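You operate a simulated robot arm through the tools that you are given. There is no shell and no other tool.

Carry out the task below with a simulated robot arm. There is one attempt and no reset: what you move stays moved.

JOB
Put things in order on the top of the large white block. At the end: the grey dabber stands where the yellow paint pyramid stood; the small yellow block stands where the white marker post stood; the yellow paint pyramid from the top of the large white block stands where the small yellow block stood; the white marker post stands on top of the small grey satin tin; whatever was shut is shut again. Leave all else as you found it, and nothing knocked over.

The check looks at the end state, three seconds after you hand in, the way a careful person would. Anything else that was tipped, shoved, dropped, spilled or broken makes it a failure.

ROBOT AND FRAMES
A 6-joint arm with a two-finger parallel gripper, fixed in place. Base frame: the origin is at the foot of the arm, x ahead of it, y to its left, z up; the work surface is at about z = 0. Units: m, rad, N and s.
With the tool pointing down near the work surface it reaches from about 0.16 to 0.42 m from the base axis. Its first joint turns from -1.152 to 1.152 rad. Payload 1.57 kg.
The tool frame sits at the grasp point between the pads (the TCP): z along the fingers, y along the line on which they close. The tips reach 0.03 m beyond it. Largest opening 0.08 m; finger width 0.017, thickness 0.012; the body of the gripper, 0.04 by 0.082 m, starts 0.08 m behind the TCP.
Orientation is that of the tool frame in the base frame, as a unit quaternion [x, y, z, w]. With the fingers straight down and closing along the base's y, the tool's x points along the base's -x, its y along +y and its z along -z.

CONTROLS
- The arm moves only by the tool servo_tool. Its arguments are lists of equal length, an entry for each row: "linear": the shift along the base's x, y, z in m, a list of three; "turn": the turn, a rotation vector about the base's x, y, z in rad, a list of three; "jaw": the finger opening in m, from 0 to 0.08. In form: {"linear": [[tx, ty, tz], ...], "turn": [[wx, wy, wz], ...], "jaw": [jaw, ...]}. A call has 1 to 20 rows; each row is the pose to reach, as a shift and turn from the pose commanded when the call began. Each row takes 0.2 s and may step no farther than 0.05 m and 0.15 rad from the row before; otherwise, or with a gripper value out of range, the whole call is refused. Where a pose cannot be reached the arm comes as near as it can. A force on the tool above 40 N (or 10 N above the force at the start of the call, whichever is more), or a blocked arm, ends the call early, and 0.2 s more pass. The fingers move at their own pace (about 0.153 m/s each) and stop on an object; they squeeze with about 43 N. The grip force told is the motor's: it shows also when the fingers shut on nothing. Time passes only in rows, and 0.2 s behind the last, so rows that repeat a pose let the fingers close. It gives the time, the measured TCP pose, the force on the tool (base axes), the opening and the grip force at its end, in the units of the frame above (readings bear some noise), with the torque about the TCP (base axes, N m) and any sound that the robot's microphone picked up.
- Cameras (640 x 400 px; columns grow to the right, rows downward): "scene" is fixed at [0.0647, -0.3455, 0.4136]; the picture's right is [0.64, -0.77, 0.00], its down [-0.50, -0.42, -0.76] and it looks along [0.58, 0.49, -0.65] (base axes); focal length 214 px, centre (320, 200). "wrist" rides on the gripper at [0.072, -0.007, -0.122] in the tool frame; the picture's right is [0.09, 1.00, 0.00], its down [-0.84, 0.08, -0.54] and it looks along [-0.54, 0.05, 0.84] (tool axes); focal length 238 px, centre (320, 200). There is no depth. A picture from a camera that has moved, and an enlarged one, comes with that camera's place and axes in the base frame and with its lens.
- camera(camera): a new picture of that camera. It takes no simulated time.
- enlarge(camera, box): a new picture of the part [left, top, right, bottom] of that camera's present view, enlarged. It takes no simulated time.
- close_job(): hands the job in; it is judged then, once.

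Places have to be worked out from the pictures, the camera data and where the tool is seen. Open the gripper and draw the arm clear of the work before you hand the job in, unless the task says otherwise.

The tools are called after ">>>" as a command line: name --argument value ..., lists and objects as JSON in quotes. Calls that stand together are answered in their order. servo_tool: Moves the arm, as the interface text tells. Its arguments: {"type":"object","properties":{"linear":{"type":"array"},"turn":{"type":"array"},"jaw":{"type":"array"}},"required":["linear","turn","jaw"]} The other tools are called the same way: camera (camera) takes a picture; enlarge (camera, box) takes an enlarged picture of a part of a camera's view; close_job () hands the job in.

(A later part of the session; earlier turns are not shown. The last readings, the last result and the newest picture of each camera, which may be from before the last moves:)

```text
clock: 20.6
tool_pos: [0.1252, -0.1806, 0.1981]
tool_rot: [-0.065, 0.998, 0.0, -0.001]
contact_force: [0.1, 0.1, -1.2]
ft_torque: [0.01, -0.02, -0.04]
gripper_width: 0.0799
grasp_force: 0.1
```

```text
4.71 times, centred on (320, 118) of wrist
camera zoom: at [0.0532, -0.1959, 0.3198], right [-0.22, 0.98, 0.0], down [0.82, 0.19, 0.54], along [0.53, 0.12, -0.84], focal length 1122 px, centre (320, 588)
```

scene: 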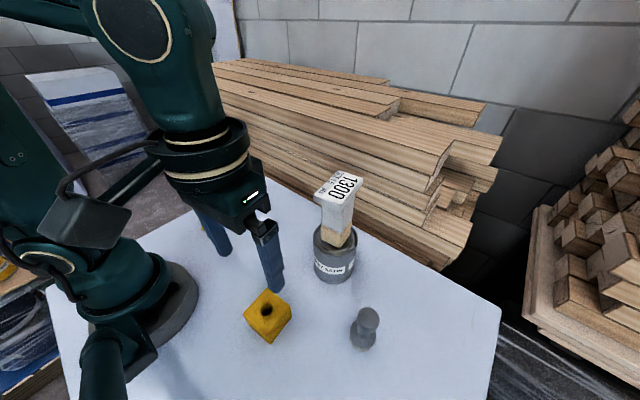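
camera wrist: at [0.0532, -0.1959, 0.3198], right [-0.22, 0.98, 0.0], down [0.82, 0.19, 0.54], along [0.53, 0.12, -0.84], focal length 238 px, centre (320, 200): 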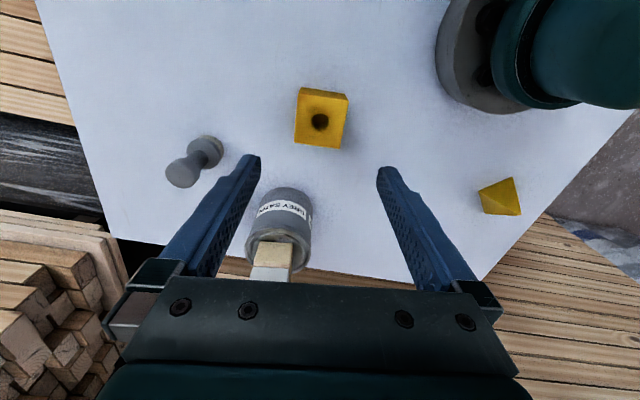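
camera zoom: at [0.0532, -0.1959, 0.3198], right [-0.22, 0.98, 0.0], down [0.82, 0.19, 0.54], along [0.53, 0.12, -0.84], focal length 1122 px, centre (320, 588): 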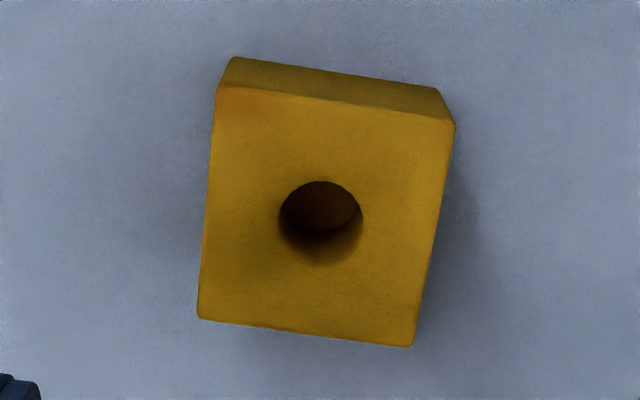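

Block yaw ≈ 0.087, centre within 1 mm of the tool. I rotate −0.043 rad and descend around it, stopping just above to confirm clearance.

>>> servo_tool --linear '[[0.001, 0, -0.02], [0.001, 0, -0.05], [0.001, 0, -0.08], [0.001, 0, -0.105], [0.001, 0, -0.115], [0.001, 0, -0.115]]' --turn '[[0, 0, -0.02], [0, 0, -0.043], [0, 0, -0.043], [0, 0, -0.043], [0, 0, -0.043], [0, 0, -0.043]]' --jaw '[0.08, 0.08, 0.08, 0.08, 0.08, 0.08]'

>>> enlarge --camera "wrist" --box '[220, 90, 420, 230]'

>>> enlarge --camera "scene" --box '[200, 240, 340, 370]'

```text
clock: 22.0
tool_pos: [0.1258, -0.1794, 0.0838]
tool_rot: [-0.043, 0.999, -0.001, 0.0]
contact_force: [0.4, 0.5, -1.0]
ft_torque: [0.01, -0.04, -0.02]
gripper_width: 0.08
grasp_force: 0.1
```

```text
2.86 times, centred on (320, 160) of wrist
camera zoom: at [0.0539, -0.1928, 0.2051], right [-0.18, 0.98, 0.0], down [0.83, 0.15, 0.54], along [0.53, 0.1, -0.84], focal length 681 px, centre (320, 314)
```

zoom: 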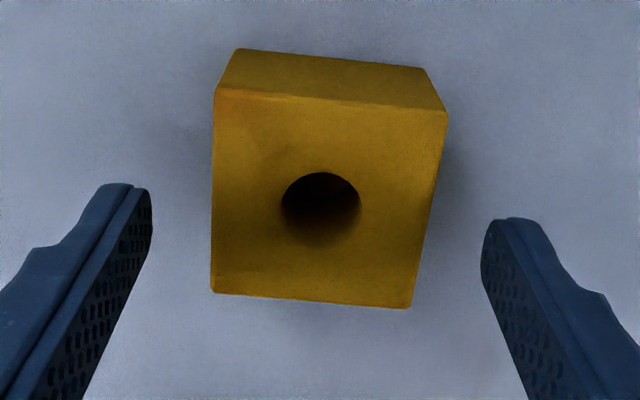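

```text
3.08 times, centred on (270, 305) of scene
camera zoom: at [0.0647, -0.3455, 0.4136], right [0.64, -0.77, 0.0], down [-0.5, -0.42, -0.76], along [0.58, 0.49, -0.65], focal length 660 px, centre (474, -123)
```

zoom: 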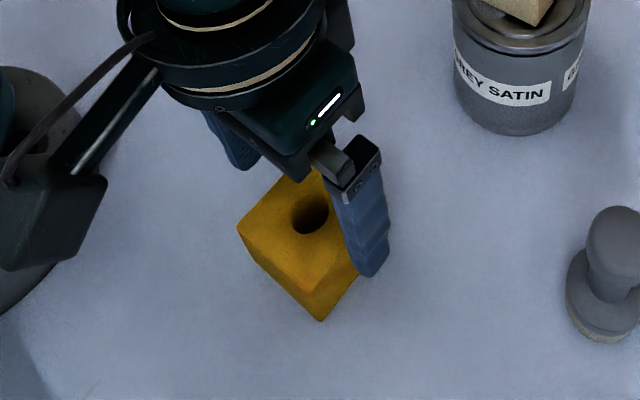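

Centred to <0.5 mm and aligned. I descend to z≈0.036 and close gently on the block.

>>> servo_tool --linear '[[0, 0, -0.015], [0, 0, -0.03], [0, 0, -0.043], [0, 0, -0.048], [0, 0, -0.048], [0, 0, -0.048], [0, 0, -0.048], [0, 0, -0.048], [0, 0, -0.048], [0, 0, -0.048]]' --turn '[[0, 0, 0], [0, 0, 0], [0, 0, 0], [0, 0, 0], [0, 0, 0], [0, 0, 0], [0, 0, 0], [0, 0, 0], [0, 0, 0], [0, 0, 0]]' --jaw '[0.08, 0.08, 0.08, 0.08, 0.07, 0.062, 0.058, 0.055, 0.05, 0.046]'

>>> enlarge --camera "wrist" --box '[220, 90, 420, 250]'

```text
clock: 24.2
tool_pos: [0.124, -0.1803, 0.0369]
tool_rot: [-0.044, 0.999, 0.0, -0.001]
contact_force: [0.2, 0.0, -0.9]
ft_torque: [-0.01, -0.02, -0.01]
gripper_width: 0.0556
grasp_force: 42.9
```

```text
2.50 times, centred on (320, 170) of wrist
camera zoom: at [0.0536, -0.1922, 0.1575], right [-0.18, 0.98, 0.0], down [0.83, 0.15, 0.54], along [0.53, 0.1, -0.84], focal length 596 px, centre (320, 275)
```

zoom: 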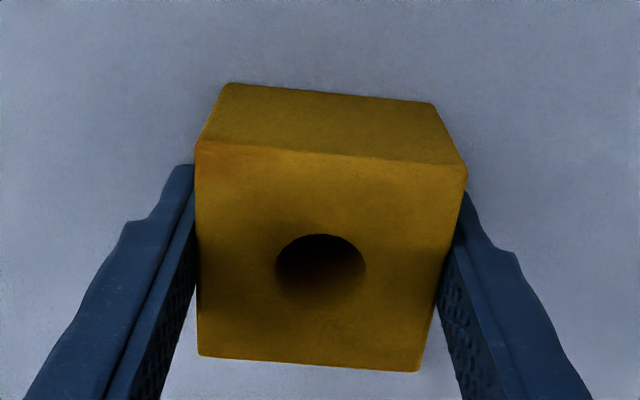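

Block gripped at 55.6 mm. I lift it and carry it along a straight line (well clear of tin and post) to above the post's former spot (0.305, 0.0396).

>>> servo_tool --linear '[[0, 0, 0.01], [0, 0, 0.035], [0, 0, 0.065], [0, 0, 0.1], [0, 0, 0.135], [0, 0, 0.16], [0.015, 0.0183, 0.163], [0.035, 0.0427, 0.163], [0.055, 0.0671, 0.163], [0.075, 0.0915, 0.163], [0.095, 0.1159, 0.163], [0.115, 0.1403, 0.163], [0.135, 0.1647, 0.163], [0.155, 0.1891, 0.163], [0.17, 0.2074, 0.15], [0.18, 0.2196, 0.13], [0.18, 0.2196, 0.1], [0.18, 0.2196, 0.08], [0.18, 0.2196, 0.07], [0.18, 0.2196, 0.07]]' --turn '[[0, 0, 0], [0, 0, 0], [0, 0, 0], [0, 0, 0], [0, 0, 0], [0, 0, 0], [0, 0, 0], [0, 0, 0], [0, 0, 0.01], [0, 0, 0.02], [0, 0, 0.03], [0, 0, 0.043], [0, 0, 0.043], [0, 0, 0.043], [0, 0, 0.043], [0, 0, 0.043], [0, 0, 0.043], [0, 0, 0.043], [0, 0, 0.043], [0, 0, 0.043]]' --jaw '[0.046, 0.046, 0.046, 0.046, 0.046, 0.046, 0.046, 0.046, 0.046, 0.046, 0.046, 0.046, 0.046, 0.046, 0.046, 0.046, 0.046, 0.046, 0.046, 0.046]'

>>> camera --camera "scene"

>>> camera --camera "wrist"

```text
clock: 28.4
tool_pos: [0.3053, 0.0395, 0.1058]
tool_rot: [-0.065, 0.998, 0.0, 0.0]
contact_force: [0.0, 1.0, -0.1]
ft_torque: [0.02, 0.0, -0.03]
gripper_width: 0.0461
grasp_force: 0.0
```

```text
taken
```

scene: 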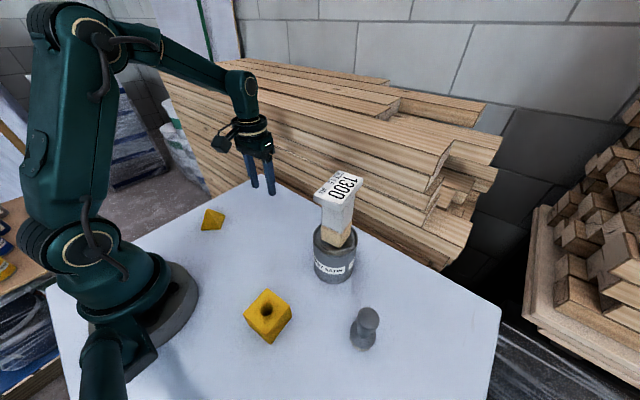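

```text
taken
camera wrist: at [0.234, 0.0239, 0.2274], right [-0.22, 0.98, 0.0], down [0.82, 0.18, 0.54], along [0.53, 0.12, -0.84], focal length 238 px, centre (320, 200)
```

wrist: 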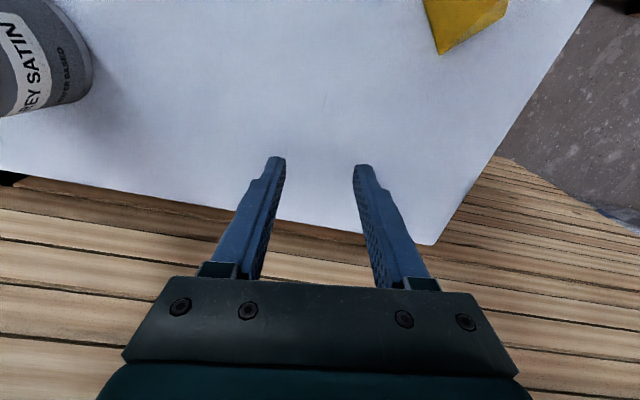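

The jaws ended empty: the block slipped out of the grip during the lift. I must check whether it moved; I enlarge the block and the rest of the scene.

>>> enlarge --camera "scene" --box '[235, 280, 305, 350]'

>>> enlarge --camera "scene" --box '[180, 150, 420, 370]'

```text
5.71 times, centred on (270, 315) of scene
camera zoom: at [0.0647, -0.3455, 0.4136], right [0.64, -0.77, 0.0], down [-0.5, -0.42, -0.76], along [0.58, 0.49, -0.65], focal length 1226 px, centre (606, -457)
```

zoom: 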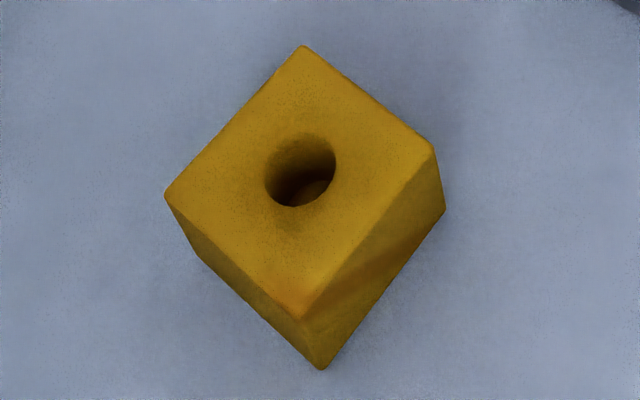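

```text
1.82 times, centred on (300, 260) of scene
camera zoom: at [0.0647, -0.3455, 0.4136], right [0.64, -0.77, 0.0], down [-0.5, -0.42, -0.76], along [0.58, 0.49, -0.65], focal length 390 px, centre (356, 91)
```

zoom: 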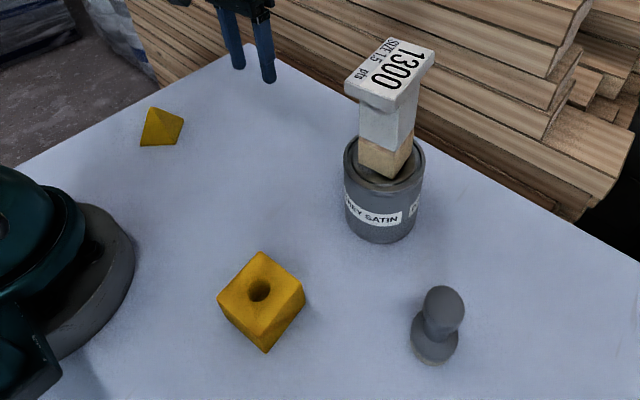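

The block is exactly where it was, unmoved, and the post stands fine on the tin. So the block is heavy or slippery; I go back, opening the jaws, to regrip and test-lift slowly with force readings.

>>> servo_tool --linear '[[0, 0, 0.03], [0, 0, 0.06], [-0.01, -0.0122, 0.08], [-0.03, -0.0366, 0.093], [-0.05, -0.061, 0.093], [-0.07, -0.0854, 0.093], [-0.09, -0.1098, 0.093], [-0.11, -0.1342, 0.093], [-0.13, -0.1586, 0.093], [-0.15, -0.183, 0.093], [-0.17, -0.2074, 0.085], [-0.18, -0.2196, 0.06], [-0.18, -0.2196, 0.03], [-0.18, -0.2196, 0.0], [-0.18, -0.2196, -0.03], [-0.18, -0.2196, -0.05], [-0.18, -0.2196, -0.065], [-0.18, -0.2196, -0.072], [-0.18, -0.2196, -0.072]]' --turn '[[0, 0, 0], [0, 0, 0], [0, 0, 0], [0, 0, 0], [0, 0, -0.01], [0, 0, -0.02], [0, 0, -0.03], [0, 0, -0.043], [0, 0, -0.043], [0, 0, -0.043], [0, 0, -0.043], [0, 0, -0.043], [0, 0, -0.043], [0, 0, -0.043], [0, 0, -0.043], [0, 0, -0.043], [0, 0, -0.043], [0, 0, -0.043], [0, 0, -0.043]]' --jaw '[0.08, 0.08, 0.08, 0.08, 0.08, 0.08, 0.08, 0.08, 0.08, 0.08, 0.08, 0.08, 0.08, 0.08, 0.08, 0.08, 0.08, 0.08, 0.08]'

>>> enlarge --camera "wrist" --box '[220, 90, 420, 250]'

```text
clock: 32.4
tool_pos: [0.1256, -0.1808, 0.0336]
tool_rot: [-0.043, 0.999, 0.0, 0.0]
contact_force: [0.7, -0.2, -0.7]
ft_torque: [0.0, -0.01, 0.0]
gripper_width: 0.0801
grasp_force: 0.0
```

```text
2.50 times, centred on (320, 170) of wrist
camera zoom: at [0.0541, -0.1925, 0.1551], right [-0.18, 0.98, 0.0], down [0.83, 0.15, 0.54], along [0.53, 0.1, -0.84], focal length 596 px, centre (320, 275)
```

zoom: 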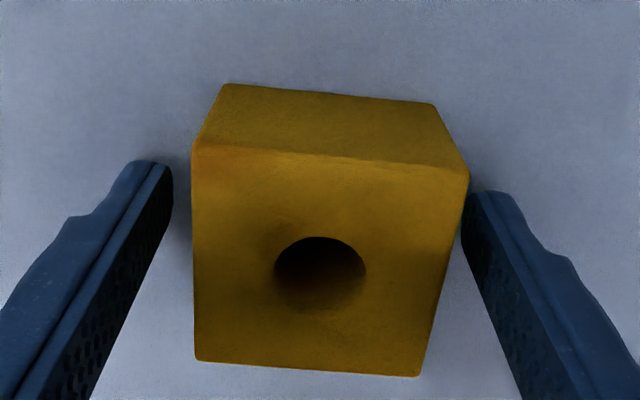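

Fingers straddle the block symmetrically. I close and test-lift 2 mm slowly, reading the vertical force.

>>> servo_tool --linear '[[0, 0, 0], [0, 0, 0], [0, 0, 0], [0, 0, 0], [0, 0, 0], [0, 0, 0.001], [0, 0, 0.002], [0, 0, 0.002]]' --turn '[[0, 0, 0], [0, 0, 0], [0, 0, 0], [0, 0, 0], [0, 0, 0], [0, 0, 0], [0, 0, 0], [0, 0, 0]]' --jaw '[0.065, 0.058, 0.05, 0.03, 0.03, 0.03, 0.03, 0.03]'

>>> enlarge --camera "scene" --box '[220, 250, 320, 350]'

```text
clock: 34.2
tool_pos: [0.1242, -0.1801, 0.0361]
tool_rot: [-0.043, 0.999, -0.001, 0.0]
contact_force: [0.3, 1.4, -0.5]
ft_torque: [-0.01, 0.01, 0.03]
gripper_width: 0.0555
grasp_force: 43.6
```

```text
4.00 times, centred on (270, 300) of scene
camera zoom: at [0.0647, -0.3455, 0.4136], right [0.64, -0.77, 0.0], down [-0.5, -0.42, -0.76], along [0.58, 0.49, -0.65], focal length 858 px, centre (520, -200)
```

zoom: 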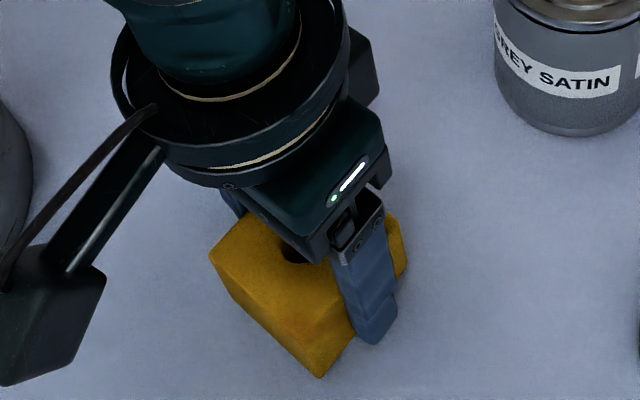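

Force barely changes. I lift another 8 mm slowly and look whether the block follows.

>>> servo_tool --linear '[[0, 0, 0.002], [0, 0, 0.004], [0, 0, 0.006], [0, 0, 0.008], [0, 0, 0.008]]' --turn '[[0, 0, 0], [0, 0, 0], [0, 0, 0], [0, 0, 0], [0, 0, 0]]' --jaw '[0.03, 0.03, 0.03, 0.03, 0.03]'

>>> enlarge --camera "scene" --box '[220, 250, 320, 350]'

>>> enlarge --camera "wrist" --box '[220, 90, 420, 250]'

```text
clock: 35.4
tool_pos: [0.1249, -0.1801, 0.0442]
tool_rot: [-0.044, 0.999, 0.001, 0.0]
contact_force: [-0.1, -0.4, -0.1]
ft_torque: [-0.01, 0.02, -0.03]
gripper_width: 0.0557
grasp_force: 43.0
```

```text
4.00 times, centred on (270, 300) of scene
camera zoom: at [0.0647, -0.3455, 0.4136], right [0.64, -0.77, 0.0], down [-0.5, -0.42, -0.76], along [0.58, 0.49, -0.65], focal length 858 px, centre (520, -200)
```

zoom: 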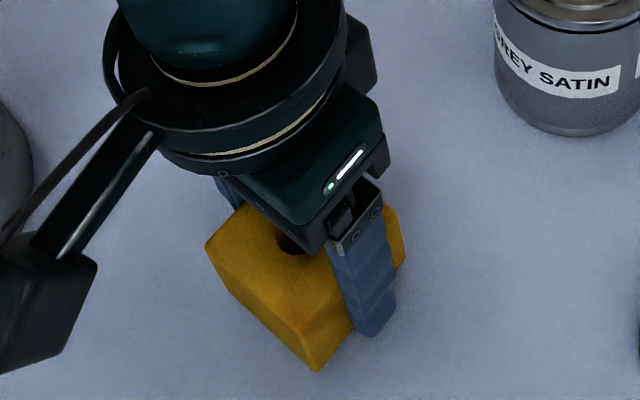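

```text
2.50 times, centred on (320, 170) of wrist
camera zoom: at [0.0537, -0.1929, 0.1658], right [-0.18, 0.98, 0.0], down [0.83, 0.15, 0.54], along [0.53, 0.1, -0.84], focal length 596 px, centre (320, 275)
```

zoom: 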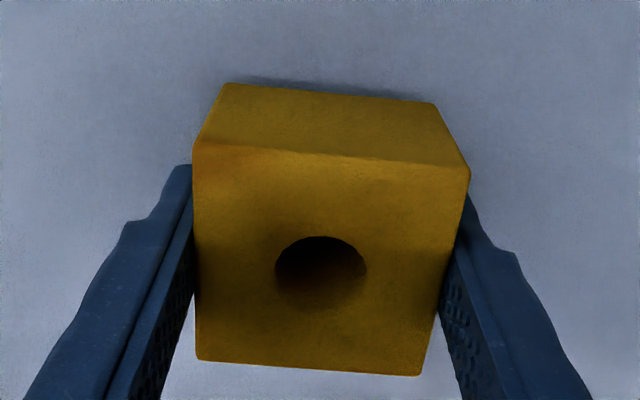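

The block is lifted ~1 cm and follows without slipping. I continue lifting slowly and re-check.

>>> servo_tool --linear '[[0, 0, 0.003], [0, 0, 0.006], [0, 0, 0.009], [0, 0, 0.012], [0, 0, 0.015], [0, 0, 0.018], [0, 0, 0.02], [0, 0, 0.02]]' --turn '[[0, 0, 0], [0, 0, 0], [0, 0, 0], [0, 0, 0], [0, 0, 0], [0, 0, 0], [0, 0, 0], [0, 0, 0]]' --jaw '[0.03, 0.03, 0.03, 0.03, 0.03, 0.03, 0.03, 0.03]'

>>> enlarge --camera "wrist" --box '[220, 90, 420, 250]'

>>> camera --camera "scene"

```text
clock: 37.2
tool_pos: [0.1247, -0.1806, 0.0637]
tool_rot: [-0.044, 0.999, 0.0, 0.001]
contact_force: [0.3, -0.5, -0.6]
ft_torque: [0.02, 0.02, -0.04]
gripper_width: 0.0557
grasp_force: 43.5
```

```text
2.50 times, centred on (320, 170) of wrist
camera zoom: at [0.0533, -0.1927, 0.1856], right [-0.18, 0.98, 0.0], down [0.83, 0.15, 0.54], along [0.53, 0.1, -0.84], focal length 596 px, centre (320, 275)
```

zoom: 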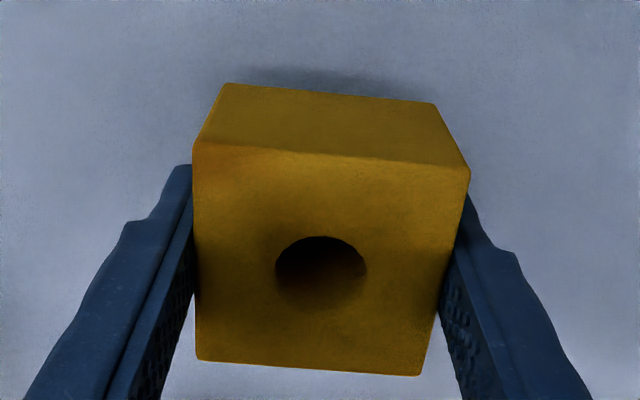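

```text
taken
```

scene: 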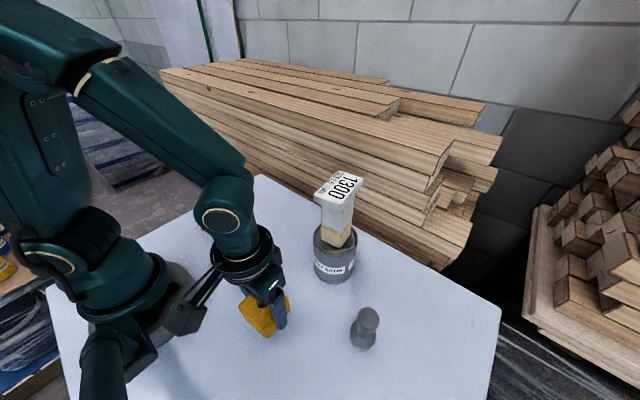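

Still firmly held, no slip. I carry it slowly at low height toward the target, checking midway.

>>> servo_tool --linear '[[0, 0, 0.004], [0, 0, 0.01], [0, 0, 0.016], [0, 0, 0.022], [0.004, 0.005, 0.025], [0.01, 0.0122, 0.025], [0.018, 0.022, 0.025], [0.027, 0.0329, 0.025], [0.036, 0.0439, 0.025], [0.045, 0.0549, 0.025], [0.054, 0.0659, 0.025], [0.063, 0.0769, 0.025], [0.072, 0.0878, 0.025], [0.08, 0.0976, 0.025], [0.086, 0.1049, 0.025], [0.09, 0.1098, 0.025], [0.09, 0.1098, 0.025]]' --turn '[[0, 0, 0], [0, 0, 0], [0, 0, 0], [0, 0, 0], [0, 0, 0], [0, 0, 0], [0, 0, 0], [0, 0, 0], [0, 0, 0], [0, 0, 0], [0, 0, 0], [0, 0, 0], [0, 0, 0], [0, 0, 0], [0, 0, 0], [0, 0, 0], [0, 0, 0]]' --jaw '[0.03, 0.03, 0.03, 0.03, 0.03, 0.03, 0.03, 0.03, 0.03, 0.03, 0.03, 0.03, 0.03, 0.03, 0.03, 0.03, 0.03]'

>>> enlarge --camera "wrist" --box '[220, 90, 420, 250]'

>>> camera --camera "scene"

```text
clock: 40.8
tool_pos: [0.2158, -0.0694, 0.0892]
tool_rot: [-0.043, 0.999, -0.001, 0.0]
contact_force: [-0.4, -0.4, 0.3]
ft_torque: [0.0, -0.01, -0.01]
gripper_width: 0.0559
grasp_force: 42.9
```

```text
2.50 times, centred on (320, 170) of wrist
camera zoom: at [0.144, -0.0827, 0.2102], right [-0.18, 0.98, 0.0], down [0.83, 0.15, 0.54], along [0.53, 0.1, -0.84], focal length 596 px, centre (320, 275)
```

zoom: 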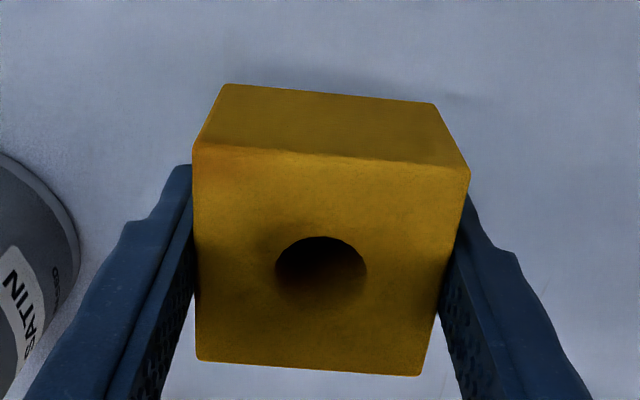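

```text
taken
```

scene: 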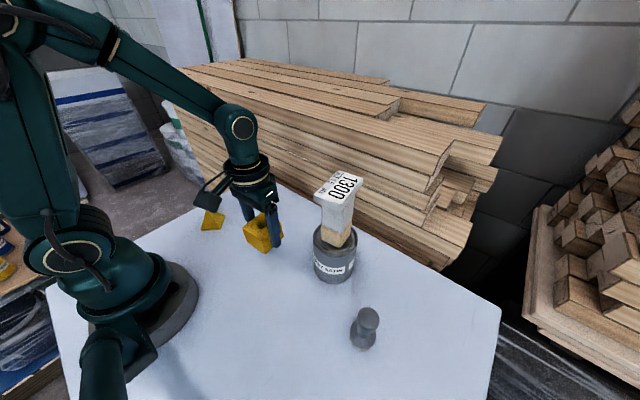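

The grip holds. I carry it the rest of the way and lower to ~5 mm above the surface.

>>> servo_tool --linear '[[0.004, 0.0049, 0], [0.012, 0.0146, 0], [0.021, 0.0256, 0], [0.03, 0.0366, 0], [0.039, 0.0476, 0], [0.048, 0.0586, 0], [0.057, 0.0695, 0], [0.066, 0.0805, 0], [0.075, 0.0915, 0], [0.083, 0.1013, 0], [0.088, 0.1074, 0], [0.09, 0.1098, 0], [0.09, 0.1098, -0.01], [0.09, 0.1098, -0.02], [0.09, 0.1098, -0.03], [0.09, 0.1098, -0.04], [0.09, 0.1098, -0.046], [0.09, 0.1098, -0.05], [0.09, 0.1098, -0.05]]' --turn '[[0, 0, 0], [0, 0, 0.005], [0, 0, 0.01], [0, 0, 0.015], [0, 0, 0.02], [0, 0, 0.025], [0, 0, 0.03], [0, 0, 0.035], [0, 0, 0.04], [0, 0, 0.043], [0, 0, 0.043], [0, 0, 0.043], [0, 0, 0.043], [0, 0, 0.043], [0, 0, 0.043], [0, 0, 0.043], [0, 0, 0.043], [0, 0, 0.043], [0, 0, 0.043]]' --jaw '[0.03, 0.03, 0.03, 0.03, 0.03, 0.03, 0.03, 0.03, 0.03, 0.03, 0.03, 0.03, 0.03, 0.03, 0.03, 0.03, 0.03, 0.03, 0.03]'

>>> enlarge --camera "wrist" --box '[220, 90, 420, 250]'

>>> enlarge --camera "scene" --box '[190, 130, 330, 240]'

```text
clock: 44.8
tool_pos: [0.3055, 0.0394, 0.0382]
tool_rot: [-0.065, 0.998, 0.0, 0.0]
contact_force: [-0.3, -0.5, -0.2]
ft_torque: [0.0, 0.03, 0.01]
gripper_width: 0.0557
grasp_force: 42.5
```

```text
2.50 times, centred on (320, 170) of wrist
camera zoom: at [0.2342, 0.0244, 0.1602], right [-0.22, 0.98, 0.0], down [0.82, 0.19, 0.54], along [0.53, 0.12, -0.84], focal length 596 px, centre (320, 275)
```

zoom: 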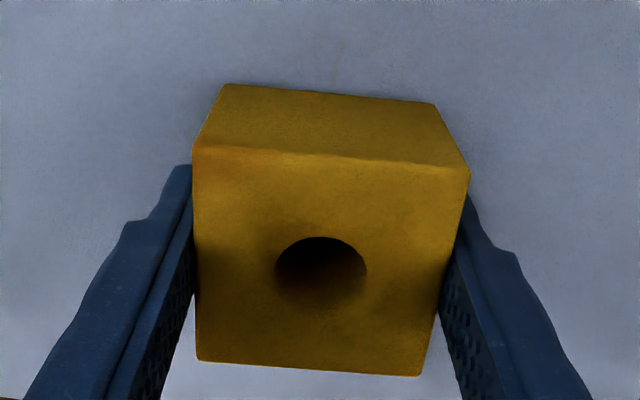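

```text
3.64 times, centred on (260, 185) of scene
camera zoom: at [0.0647, -0.3455, 0.4136], right [0.64, -0.77, 0.0], down [-0.5, -0.42, -0.76], along [0.58, 0.49, -0.65], focal length 780 px, centre (538, 254)
```

zoom: 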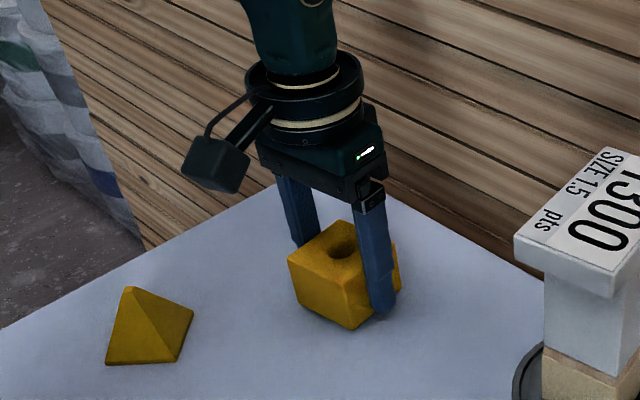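

About 5 mm to go. I lower in 1 mm steps, watching for contact.

>>> servo_tool --linear '[[0, 0, -0.001], [0, 0, -0.002], [0, 0, -0.003], [0, 0, -0.004], [0, 0, -0.0045], [0, 0, -0.0045]]' --turn '[[0, 0, 0], [0, 0, 0], [0, 0, 0], [0, 0, 0], [0, 0, 0], [0, 0, 0]]' --jaw '[0.03, 0.03, 0.03, 0.03, 0.03, 0.03]'

```text
clock: 46.2
tool_pos: [0.3058, 0.039, 0.035]
tool_rot: [-0.064, 0.998, 0.001, 0.0]
contact_force: [-0.1, -0.7, -1.3]
ft_torque: [-0.02, -0.02, -0.02]
gripper_width: 0.0555
grasp_force: 43.0
```

No contact yet; another half millimetre or so.

>>> servo_tool --linear '[[0, 0, -0.0005], [0, 0, -0.001], [0, 0, -0.001]]' --turn '[[0, 0, 0], [0, 0, 0], [0, 0, 0]]' --jaw '[0.03, 0.03, 0.03]'

```text
clock: 47.0
tool_pos: [0.3054, 0.0393, 0.0344]
tool_rot: [-0.065, 0.998, 0.0, -0.001]
contact_force: [-0.4, 0.2, 4.7]
ft_torque: [-0.01, 0.07, -0.03]
gripper_width: 0.0559
grasp_force: 43.0
```

The block now touches the surface (4.7 N). I open the fingers slowly and rise.

>>> servo_tool --linear '[[0, 0, 0], [0, 0, 0], [0, 0, 0], [0, 0, 0], [0, 0, 0], [0, 0, 0], [0, 0, 0.01], [0, 0, 0.03], [0, 0, 0.055], [0, 0, 0.08], [0, 0, 0.11], [0, 0, 0.14], [0, 0, 0.16], [0, 0, 0.16]]' --turn '[[0, 0, 0], [0, 0, 0], [0, 0, 0], [0, 0, 0], [0, 0, 0], [0, 0, 0], [0, 0, 0], [0, 0, 0], [0, 0, 0], [0, 0, 0], [0, 0, 0], [0, 0, 0], [0, 0, 0], [0, 0, 0]]' --jaw '[0.056, 0.058, 0.06, 0.065, 0.072, 0.08, 0.08, 0.08, 0.08, 0.08, 0.08, 0.08, 0.08, 0.08]'

>>> camera --camera "wrist"

>>> camera --camera "scene"

```text
clock: 50.0
tool_pos: [0.3054, 0.0393, 0.1938]
tool_rot: [-0.065, 0.998, 0.0, 0.0]
contact_force: [-0.7, 0.1, 0.3]
ft_torque: [0.0, 0.02, -0.01]
gripper_width: 0.08
grasp_force: 0.0
```

```text
taken
camera wrist: at [0.234, 0.024, 0.3153], right [-0.22, 0.98, 0.0], down [0.82, 0.19, 0.54], along [0.53, 0.12, -0.84], focal length 238 px, centre (320, 200)
```

wrist: 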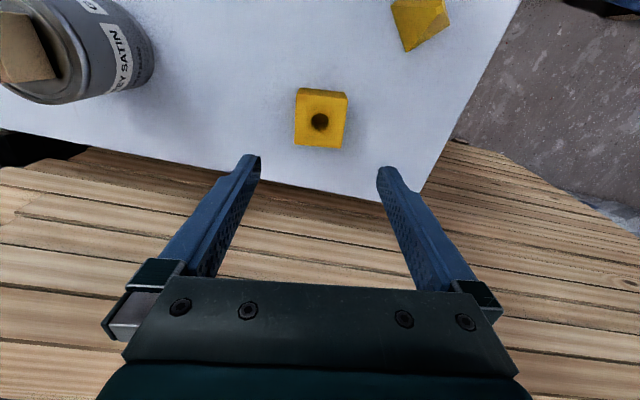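

```text
taken
```

scene: 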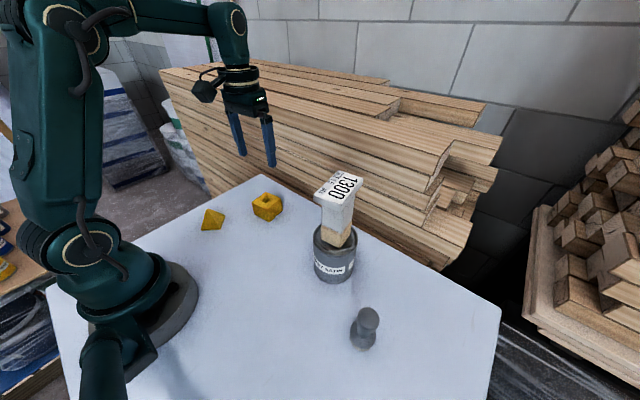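

The block stands where the post stood. Next is the pyramid (≈(0.184, 0.122), edges at 45°); I move above it while turning the tool to yaw ≈0.785.

>>> servo_tool --linear '[[-0.01, 0.007, 0], [-0.03, 0.02, 0], [-0.05, 0.034, 0], [-0.07, 0.047, 0], [-0.09, 0.061, 0], [-0.11, 0.074, 0], [-0.1213, 0.0821, 0], [-0.1213, 0.0821, 0]]' --turn '[[0, 0, 0.08], [0, 0, 0.18], [0, 0, 0.28], [0, 0, 0.38], [0, 0, 0.48], [0, 0, 0.58], [0, 0, 0.655], [0, 0, 0.655]]' --jaw '[0.08, 0.08, 0.08, 0.08, 0.08, 0.08, 0.08, 0.08]'

>>> camera --camera "wrist"

>>> enlarge --camera "scene" --box '[190, 180, 300, 240]'

```text
clock: 51.8
tool_pos: [0.1833, 0.1209, 0.1932]
tool_rot: [-0.383, 0.924, 0.0, -0.001]
contact_force: [-0.1, 0.0, -0.4]
ft_torque: [-0.02, -0.01, -0.01]
gripper_width: 0.08
grasp_force: 0.1
```

```text
taken
camera wrist: at [0.1373, 0.066, 0.3145], right [-0.77, 0.64, 0.0], down [0.54, 0.65, 0.54], along [0.35, 0.42, -0.84], focal length 238 px, centre (320, 200)
```

wrist: 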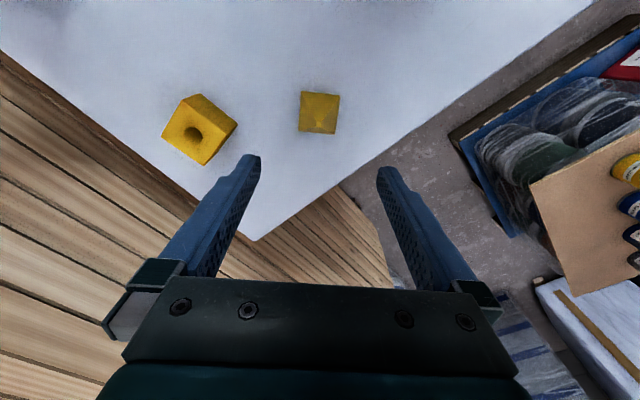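

```text
5.82 times, centred on (245, 210) of scene
camera zoom: at [0.0647, -0.3455, 0.4136], right [0.64, -0.77, 0.0], down [-0.5, -0.42, -0.76], along [0.58, 0.49, -0.65], focal length 1248 px, centre (756, 142)
```

zoom: 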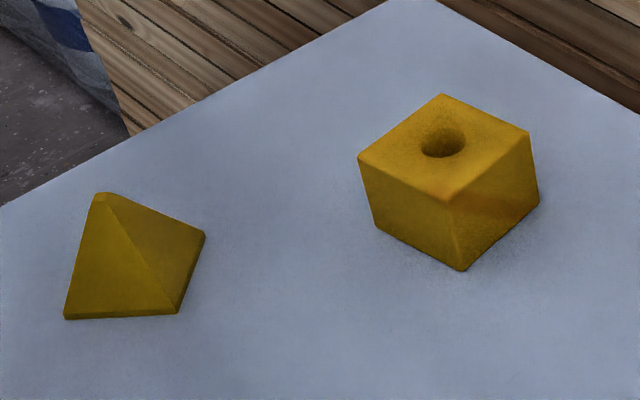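

The pyramid lies between the fingers, aligned with the tool. I enlarge it for measurement.

>>> enlarge --camera "wrist" --box '[280, 80, 360, 145]'

>>> enlarge --camera "scene" --box '[195, 205, 231, 237]'

```text
6.15 times, centred on (320, 112) of wrist
camera zoom: at [0.1373, 0.066, 0.3145], right [-0.77, 0.64, 0.0], down [0.54, 0.65, 0.54], along [0.35, 0.42, -0.84], focal length 1467 px, centre (320, 738)
```

zoom: 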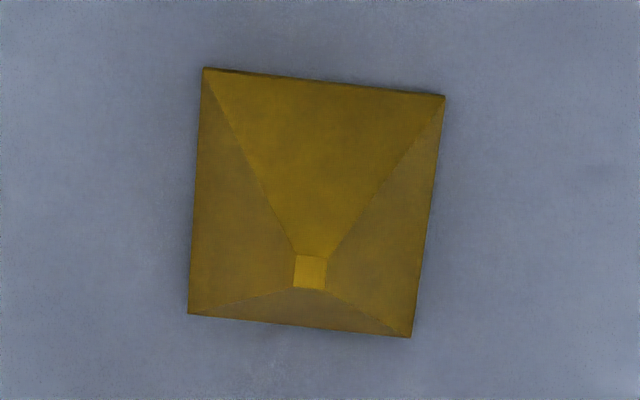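

```text
12.50 times, centred on (213, 221) of scene
camera zoom: at [0.0647, -0.3455, 0.4136], right [0.64, -0.77, 0.0], down [-0.5, -0.42, -0.76], along [0.58, 0.49, -0.65], focal length 2681 px, centre (1658, -62)
```

zoom: 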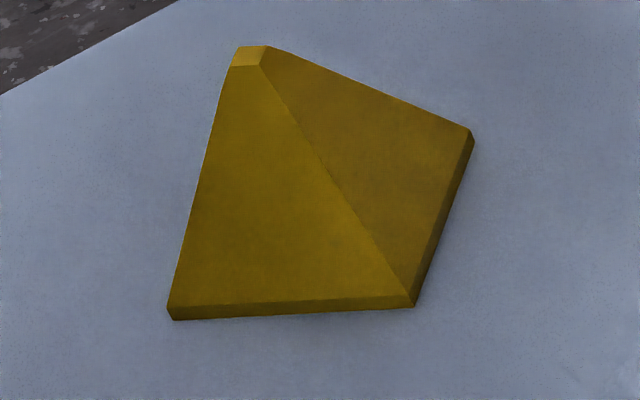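

The pyramid has a small vertical lip at its base (48.5 mm square), centre ≈ (0.185, 0.120). I correct the pose slightly and descend partway, then re-check.

>>> servo_tool --linear '[[0.0016, -0.0016, -0.02], [0.0016, -0.0016, -0.05], [0.0016, -0.0016, -0.08], [0.0016, -0.0016, -0.11], [0.0016, -0.0016, -0.13], [0.0016, -0.0016, -0.14], [0.0016, -0.0016, -0.14]]' --turn '[[0, 0, -0.015], [0, 0, -0.015], [0, 0, -0.015], [0, 0, -0.015], [0, 0, -0.015], [0, 0, -0.015], [0, 0, -0.015]]' --jaw '[0.08, 0.08, 0.08, 0.08, 0.08, 0.08, 0.08]'

>>> enlarge --camera "wrist" --box '[220, 90, 420, 230]'

>>> enlarge --camera "scene" --box '[160, 160, 270, 250]'

```text
clock: 53.4
tool_pos: [0.1864, 0.121, 0.0536]
tool_rot: [-0.375, 0.927, 0.0, 0.0]
contact_force: [-0.6, 0.4, -0.2]
ft_torque: [-0.01, -0.01, 0.0]
gripper_width: 0.0802
grasp_force: 0.1
```

```text
2.86 times, centred on (320, 160) of wrist
camera zoom: at [0.1386, 0.0657, 0.1751], right [-0.76, 0.65, 0.0], down [0.55, 0.64, 0.54], along [0.35, 0.41, -0.84], focal length 681 px, centre (320, 314)
```

zoom: 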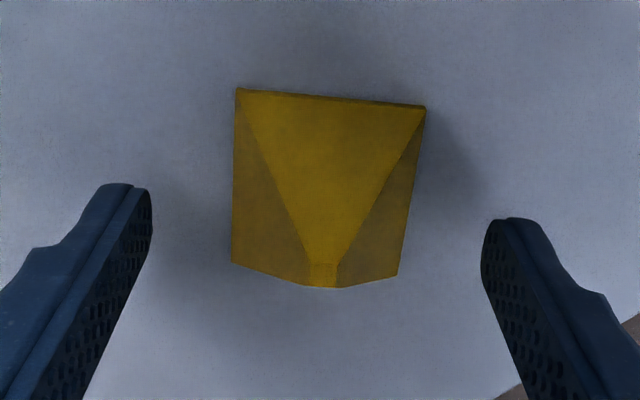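

```text
4.44 times, centred on (215, 205) of scene
camera zoom: at [0.0647, -0.3455, 0.4136], right [0.64, -0.77, 0.0], down [-0.5, -0.42, -0.76], along [0.58, 0.49, -0.65], focal length 953 px, centre (787, 178)
```

zoom: 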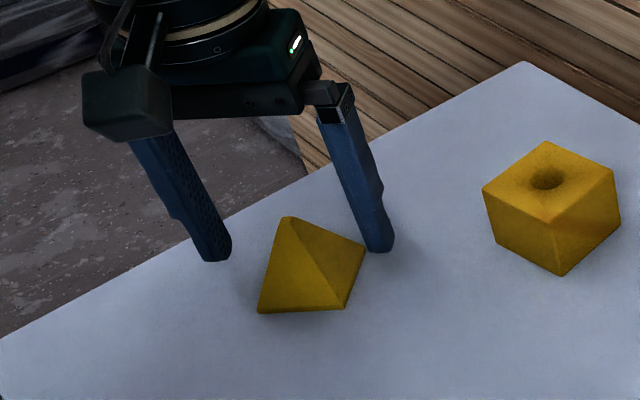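

Centred within 0.7 mm and aligned. I descend until the tips are ~3 mm above the surface, then feel for it in fine steps.

>>> servo_tool --linear '[[0, 0, -0.01], [0, 0, -0.018], [0, 0, -0.0215], [0, 0, -0.0225], [0, 0, -0.0235], [0, 0, -0.0235]]' --turn '[[0, 0, 0], [0, 0, 0], [0, 0, 0], [0, 0, 0], [0, 0, 0], [0, 0, 0]]' --jaw '[0.08, 0.08, 0.08, 0.08, 0.08, 0.08]'

>>> enlarge --camera "scene" --box '[180, 180, 250, 245]'

```text
clock: 54.8
tool_pos: [0.1852, 0.1199, 0.0296]
tool_rot: [-0.376, 0.927, 0.001, 0.0]
contact_force: [0.9, 0.7, -0.5]
ft_torque: [-0.01, 0.01, 0.0]
gripper_width: 0.0798
grasp_force: 0.1
```

```text
6.15 times, centred on (215, 212) of scene
camera zoom: at [0.0647, -0.3455, 0.4136], right [0.64, -0.77, 0.0], down [-0.5, -0.42, -0.76], along [0.58, 0.49, -0.65], focal length 1320 px, centre (966, 123)
```

zoom: 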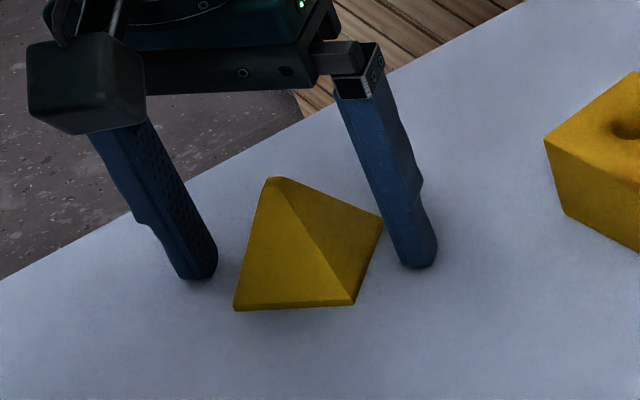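

No contact yet; a further 0.5–1 mm.

>>> servo_tool --linear '[[0, 0, -0.0005], [0, 0, -0.001], [0, 0, -0.001]]' --turn '[[0, 0, 0], [0, 0, 0], [0, 0, 0]]' --jaw '[0.08, 0.08, 0.08]'

```text
clock: 55.5
tool_pos: [0.1856, 0.12, 0.0305]
tool_rot: [-0.375, 0.927, 0.0, 0.0]
contact_force: [-0.4, -0.1, 3.4]
ft_torque: [0.08, 0.13, 0.04]
gripper_width: 0.08
grasp_force: 0.1
stopped in row 3: the force on the tool passed its limit at 43 N (the readings are from after the stop); the commanded pose is now the measured one
```

The tips touched the surface at TCP z≈0.0305. I back off 0.7 mm and close slowly on the pyramid's base lip.

>>> servo_tool --linear '[[0, 0, 0.0007], [0, 0, 0.0007], [0, 0, 0.0007], [0, 0, 0.0007], [0, 0, 0.0007], [0, 0, 0.0007], [0, 0, 0.0007]]' --turn '[[0, 0, 0], [0, 0, 0], [0, 0, 0], [0, 0, 0], [0, 0, 0], [0, 0, 0], [0, 0, 0]]' --jaw '[0.07, 0.06, 0.054, 0.051, 0.049, 0.046, 0.04]'

>>> enlarge --camera "wrist" --box '[220, 90, 420, 250]'

>>> enlarge --camera "scene" --box '[180, 180, 250, 245]'

```text
clock: 57.1
tool_pos: [0.1849, 0.1204, 0.0305]
tool_rot: [-0.376, 0.927, 0.0, 0.0]
contact_force: [0.5, 0.8, -0.1]
ft_torque: [0.0, 0.02, 0.01]
gripper_width: 0.0655
grasp_force: 43.1
```

```text
2.50 times, centred on (320, 170) of wrist
camera zoom: at [0.138, 0.0659, 0.152], right [-0.76, 0.65, 0.0], down [0.55, 0.64, 0.54], along [0.35, 0.41, -0.84], focal length 596 px, centre (320, 275)
```

zoom: 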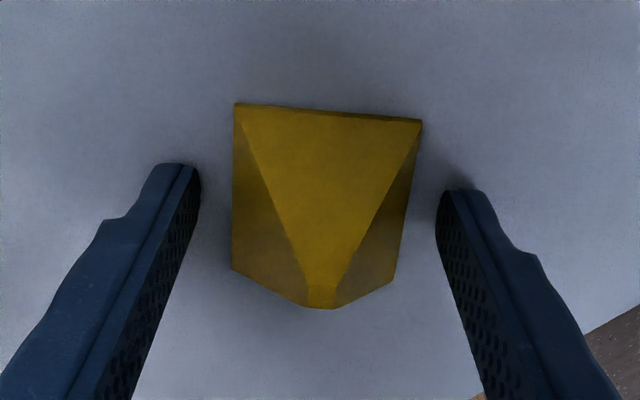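

```text
6.15 times, centred on (215, 212) of scene
camera zoom: at [0.0647, -0.3455, 0.4136], right [0.64, -0.77, 0.0], down [-0.5, -0.42, -0.76], along [0.58, 0.49, -0.65], focal length 1320 px, centre (966, 123)
```

zoom: 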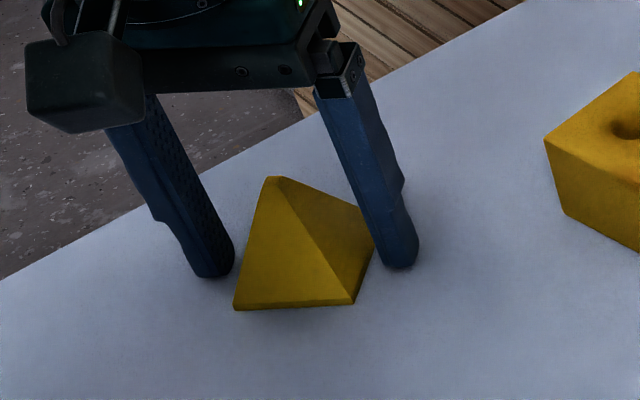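

The fingers stalled at 65 mm without touching the pyramid — the tips are apparently rubbing on the surface. I relax the jaw command, raise 1 mm, and close again gradually.

>>> servo_tool --linear '[[0, 0, 0], [0, 0, 0.0006], [0, 0, 0.0012], [0, 0, 0.0012], [0, 0, 0.0012], [0, 0, 0.0012]]' --turn '[[0, 0, 0], [0, 0, 0], [0, 0, 0], [0, 0, 0], [0, 0, 0], [0, 0, 0]]' --jaw '[0.068, 0.068, 0.068, 0.064, 0.06, 0.056]'

>>> enlarge --camera "wrist" --box '[220, 90, 420, 250]'

```text
clock: 58.5
tool_pos: [0.1852, 0.1201, 0.0322]
tool_rot: [-0.375, 0.927, 0.0, 0.001]
contact_force: [-0.6, -0.4, -0.5]
ft_torque: [-0.05, 0.0, -0.01]
gripper_width: 0.0654
grasp_force: 43.1
```

```text
2.50 times, centred on (320, 170) of wrist
camera zoom: at [0.138, 0.0658, 0.1531], right [-0.76, 0.65, 0.0], down [0.55, 0.64, 0.54], along [0.35, 0.41, -0.84], focal length 596 px, centre (320, 275)
```

zoom: 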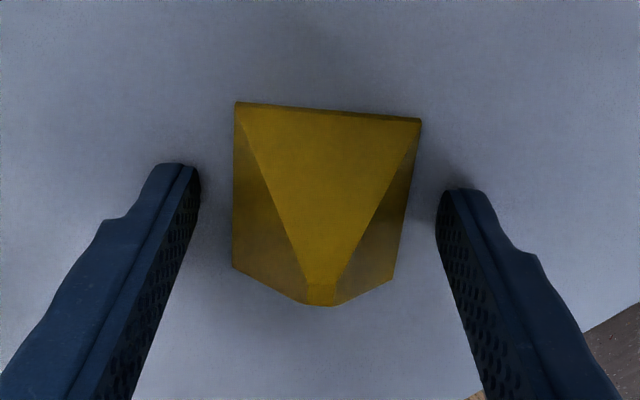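

The fingers stall at the same 65.4 mm although a gap to the pyramid is visible. I open, rise clear of the pyramid, and test whether the jaws close freely in air.

>>> servo_tool --linear '[[0, 0, 0], [0, 0, 0], [0, 0, 0.01], [0, 0, 0.03], [0, 0, 0.055], [0, 0, 0.07], [0, 0, 0.07], [0, 0, 0.07], [0, 0, 0.07], [0, 0, 0.07], [0, 0, 0.07]]' --turn '[[0, 0, 0], [0, 0, 0], [0, 0, 0], [0, 0, 0], [0, 0, 0], [0, 0, 0], [0, 0, 0], [0, 0, 0], [0, 0, 0], [0, 0, 0], [0, 0, 0]]' --jaw '[0.072, 0.08, 0.08, 0.08, 0.08, 0.08, 0.07, 0.06, 0.05, 0.045, 0.045]'

>>> camera --camera "wrist"

>>> enlarge --camera "scene" --box '[160, 130, 270, 250]'

```text
clock: 60.9
tool_pos: [0.186, 0.12, 0.1012]
tool_rot: [-0.375, 0.927, 0.0, 0.0]
contact_force: [-0.7, 0.0, 0.5]
ft_torque: [-0.01, -0.03, 0.01]
gripper_width: 0.0453
grasp_force: 0.0
```

```text
taken
camera wrist: at [0.1381, 0.0654, 0.2232], right [-0.76, 0.65, 0.0], down [0.55, 0.64, 0.54], along [0.35, 0.41, -0.84], focal length 238 px, centre (320, 200)
```

wrist: 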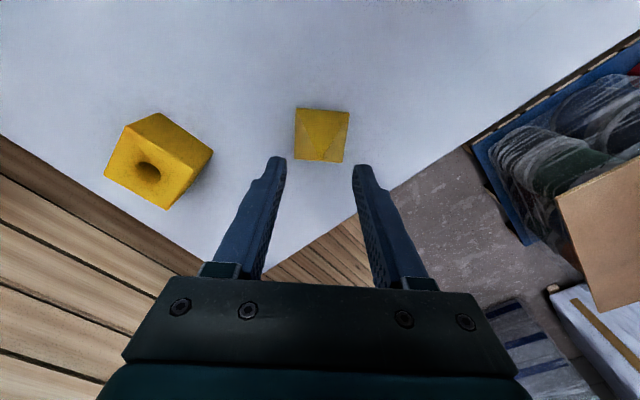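

```text
3.33 times, centred on (215, 190) of scene
camera zoom: at [0.0647, -0.3455, 0.4136], right [0.64, -0.77, 0.0], down [-0.5, -0.42, -0.76], along [0.58, 0.49, -0.65], focal length 715 px, centre (670, 233)
```

zoom: 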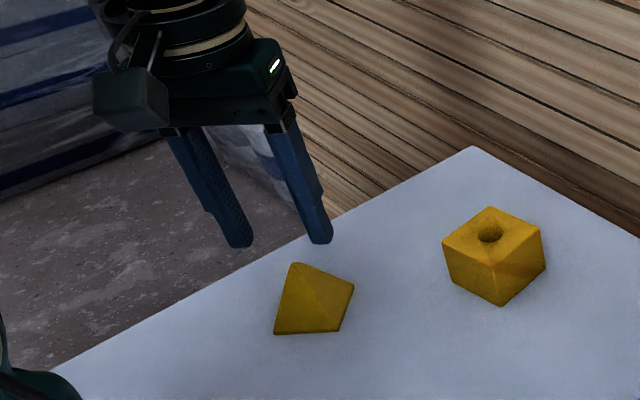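

The jaws close freely in air, so something near the pyramid's base stopped them. I test at a higher level (tips ~1.5 cm above the surface), closing in small steps.

>>> servo_tool --linear '[[0, 0, 0], [0, 0, -0.02], [0, 0, -0.04], [0, 0, -0.055], [0, 0, -0.055], [0, 0, -0.055], [0, 0, -0.055], [0, 0, -0.055]]' --turn '[[0, 0, 0], [0, 0, 0], [0, 0, 0], [0, 0, 0], [0, 0, 0], [0, 0, 0], [0, 0, 0], [0, 0, 0]]' --jaw '[0.08, 0.08, 0.08, 0.08, 0.07, 0.064, 0.06, 0.058]'

>>> enlarge --camera "wrist" --box '[220, 90, 420, 250]'

>>> enlarge --camera "scene" --box '[180, 180, 250, 245]'

```text
clock: 62.7
tool_pos: [0.1845, 0.1188, 0.0473]
tool_rot: [-0.375, 0.927, 0.0, 0.0]
contact_force: [-0.9, -0.1, 0.7]
ft_torque: [0.0, 0.0, 0.0]
gripper_width: 0.0579
grasp_force: 0.0
```

```text
2.50 times, centred on (320, 170) of wrist
camera zoom: at [0.1378, 0.0651, 0.1683], right [-0.76, 0.65, 0.0], down [0.55, 0.64, 0.54], along [0.35, 0.41, -0.84], focal length 596 px, centre (320, 275)
```

zoom: 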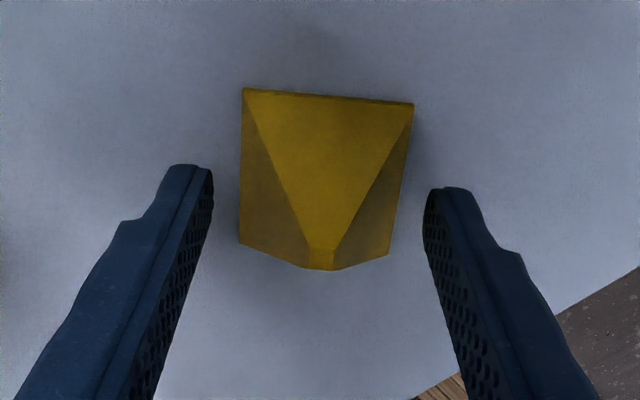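

```text
6.15 times, centred on (215, 212) of scene
camera zoom: at [0.0647, -0.3455, 0.4136], right [0.64, -0.77, 0.0], down [-0.5, -0.42, -0.76], along [0.58, 0.49, -0.65], focal length 1320 px, centre (966, 123)
```

zoom: 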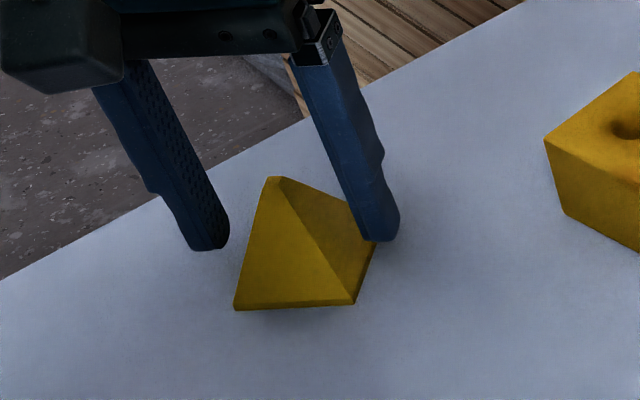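

At this level the jaws pass 58 mm freely. I reopen, lower to tips ~8 mm above the surface and close stepwise to find where contact occurs.

>>> servo_tool --linear '[[0, 0, 0], [0, 0, -0.004], [0, 0, -0.009], [0, 0, -0.009], [0, 0, -0.009], [0, 0, -0.009], [0, 0, -0.009]]' --turn '[[0, 0, 0], [0, 0, 0], [0, 0, 0], [0, 0, 0], [0, 0, 0], [0, 0, 0], [0, 0, 0]]' --jaw '[0.08, 0.08, 0.08, 0.07, 0.062, 0.058, 0.056]'

```text
clock: 64.3
tool_pos: [0.1857, 0.1215, 0.0391]
tool_rot: [-0.375, 0.927, 0.001, 0.0]
contact_force: [-2.0, -1.8, 24.0]
ft_torque: [-0.06, 0.14, 0.02]
gripper_width: 0.0582
grasp_force: 42.6
```

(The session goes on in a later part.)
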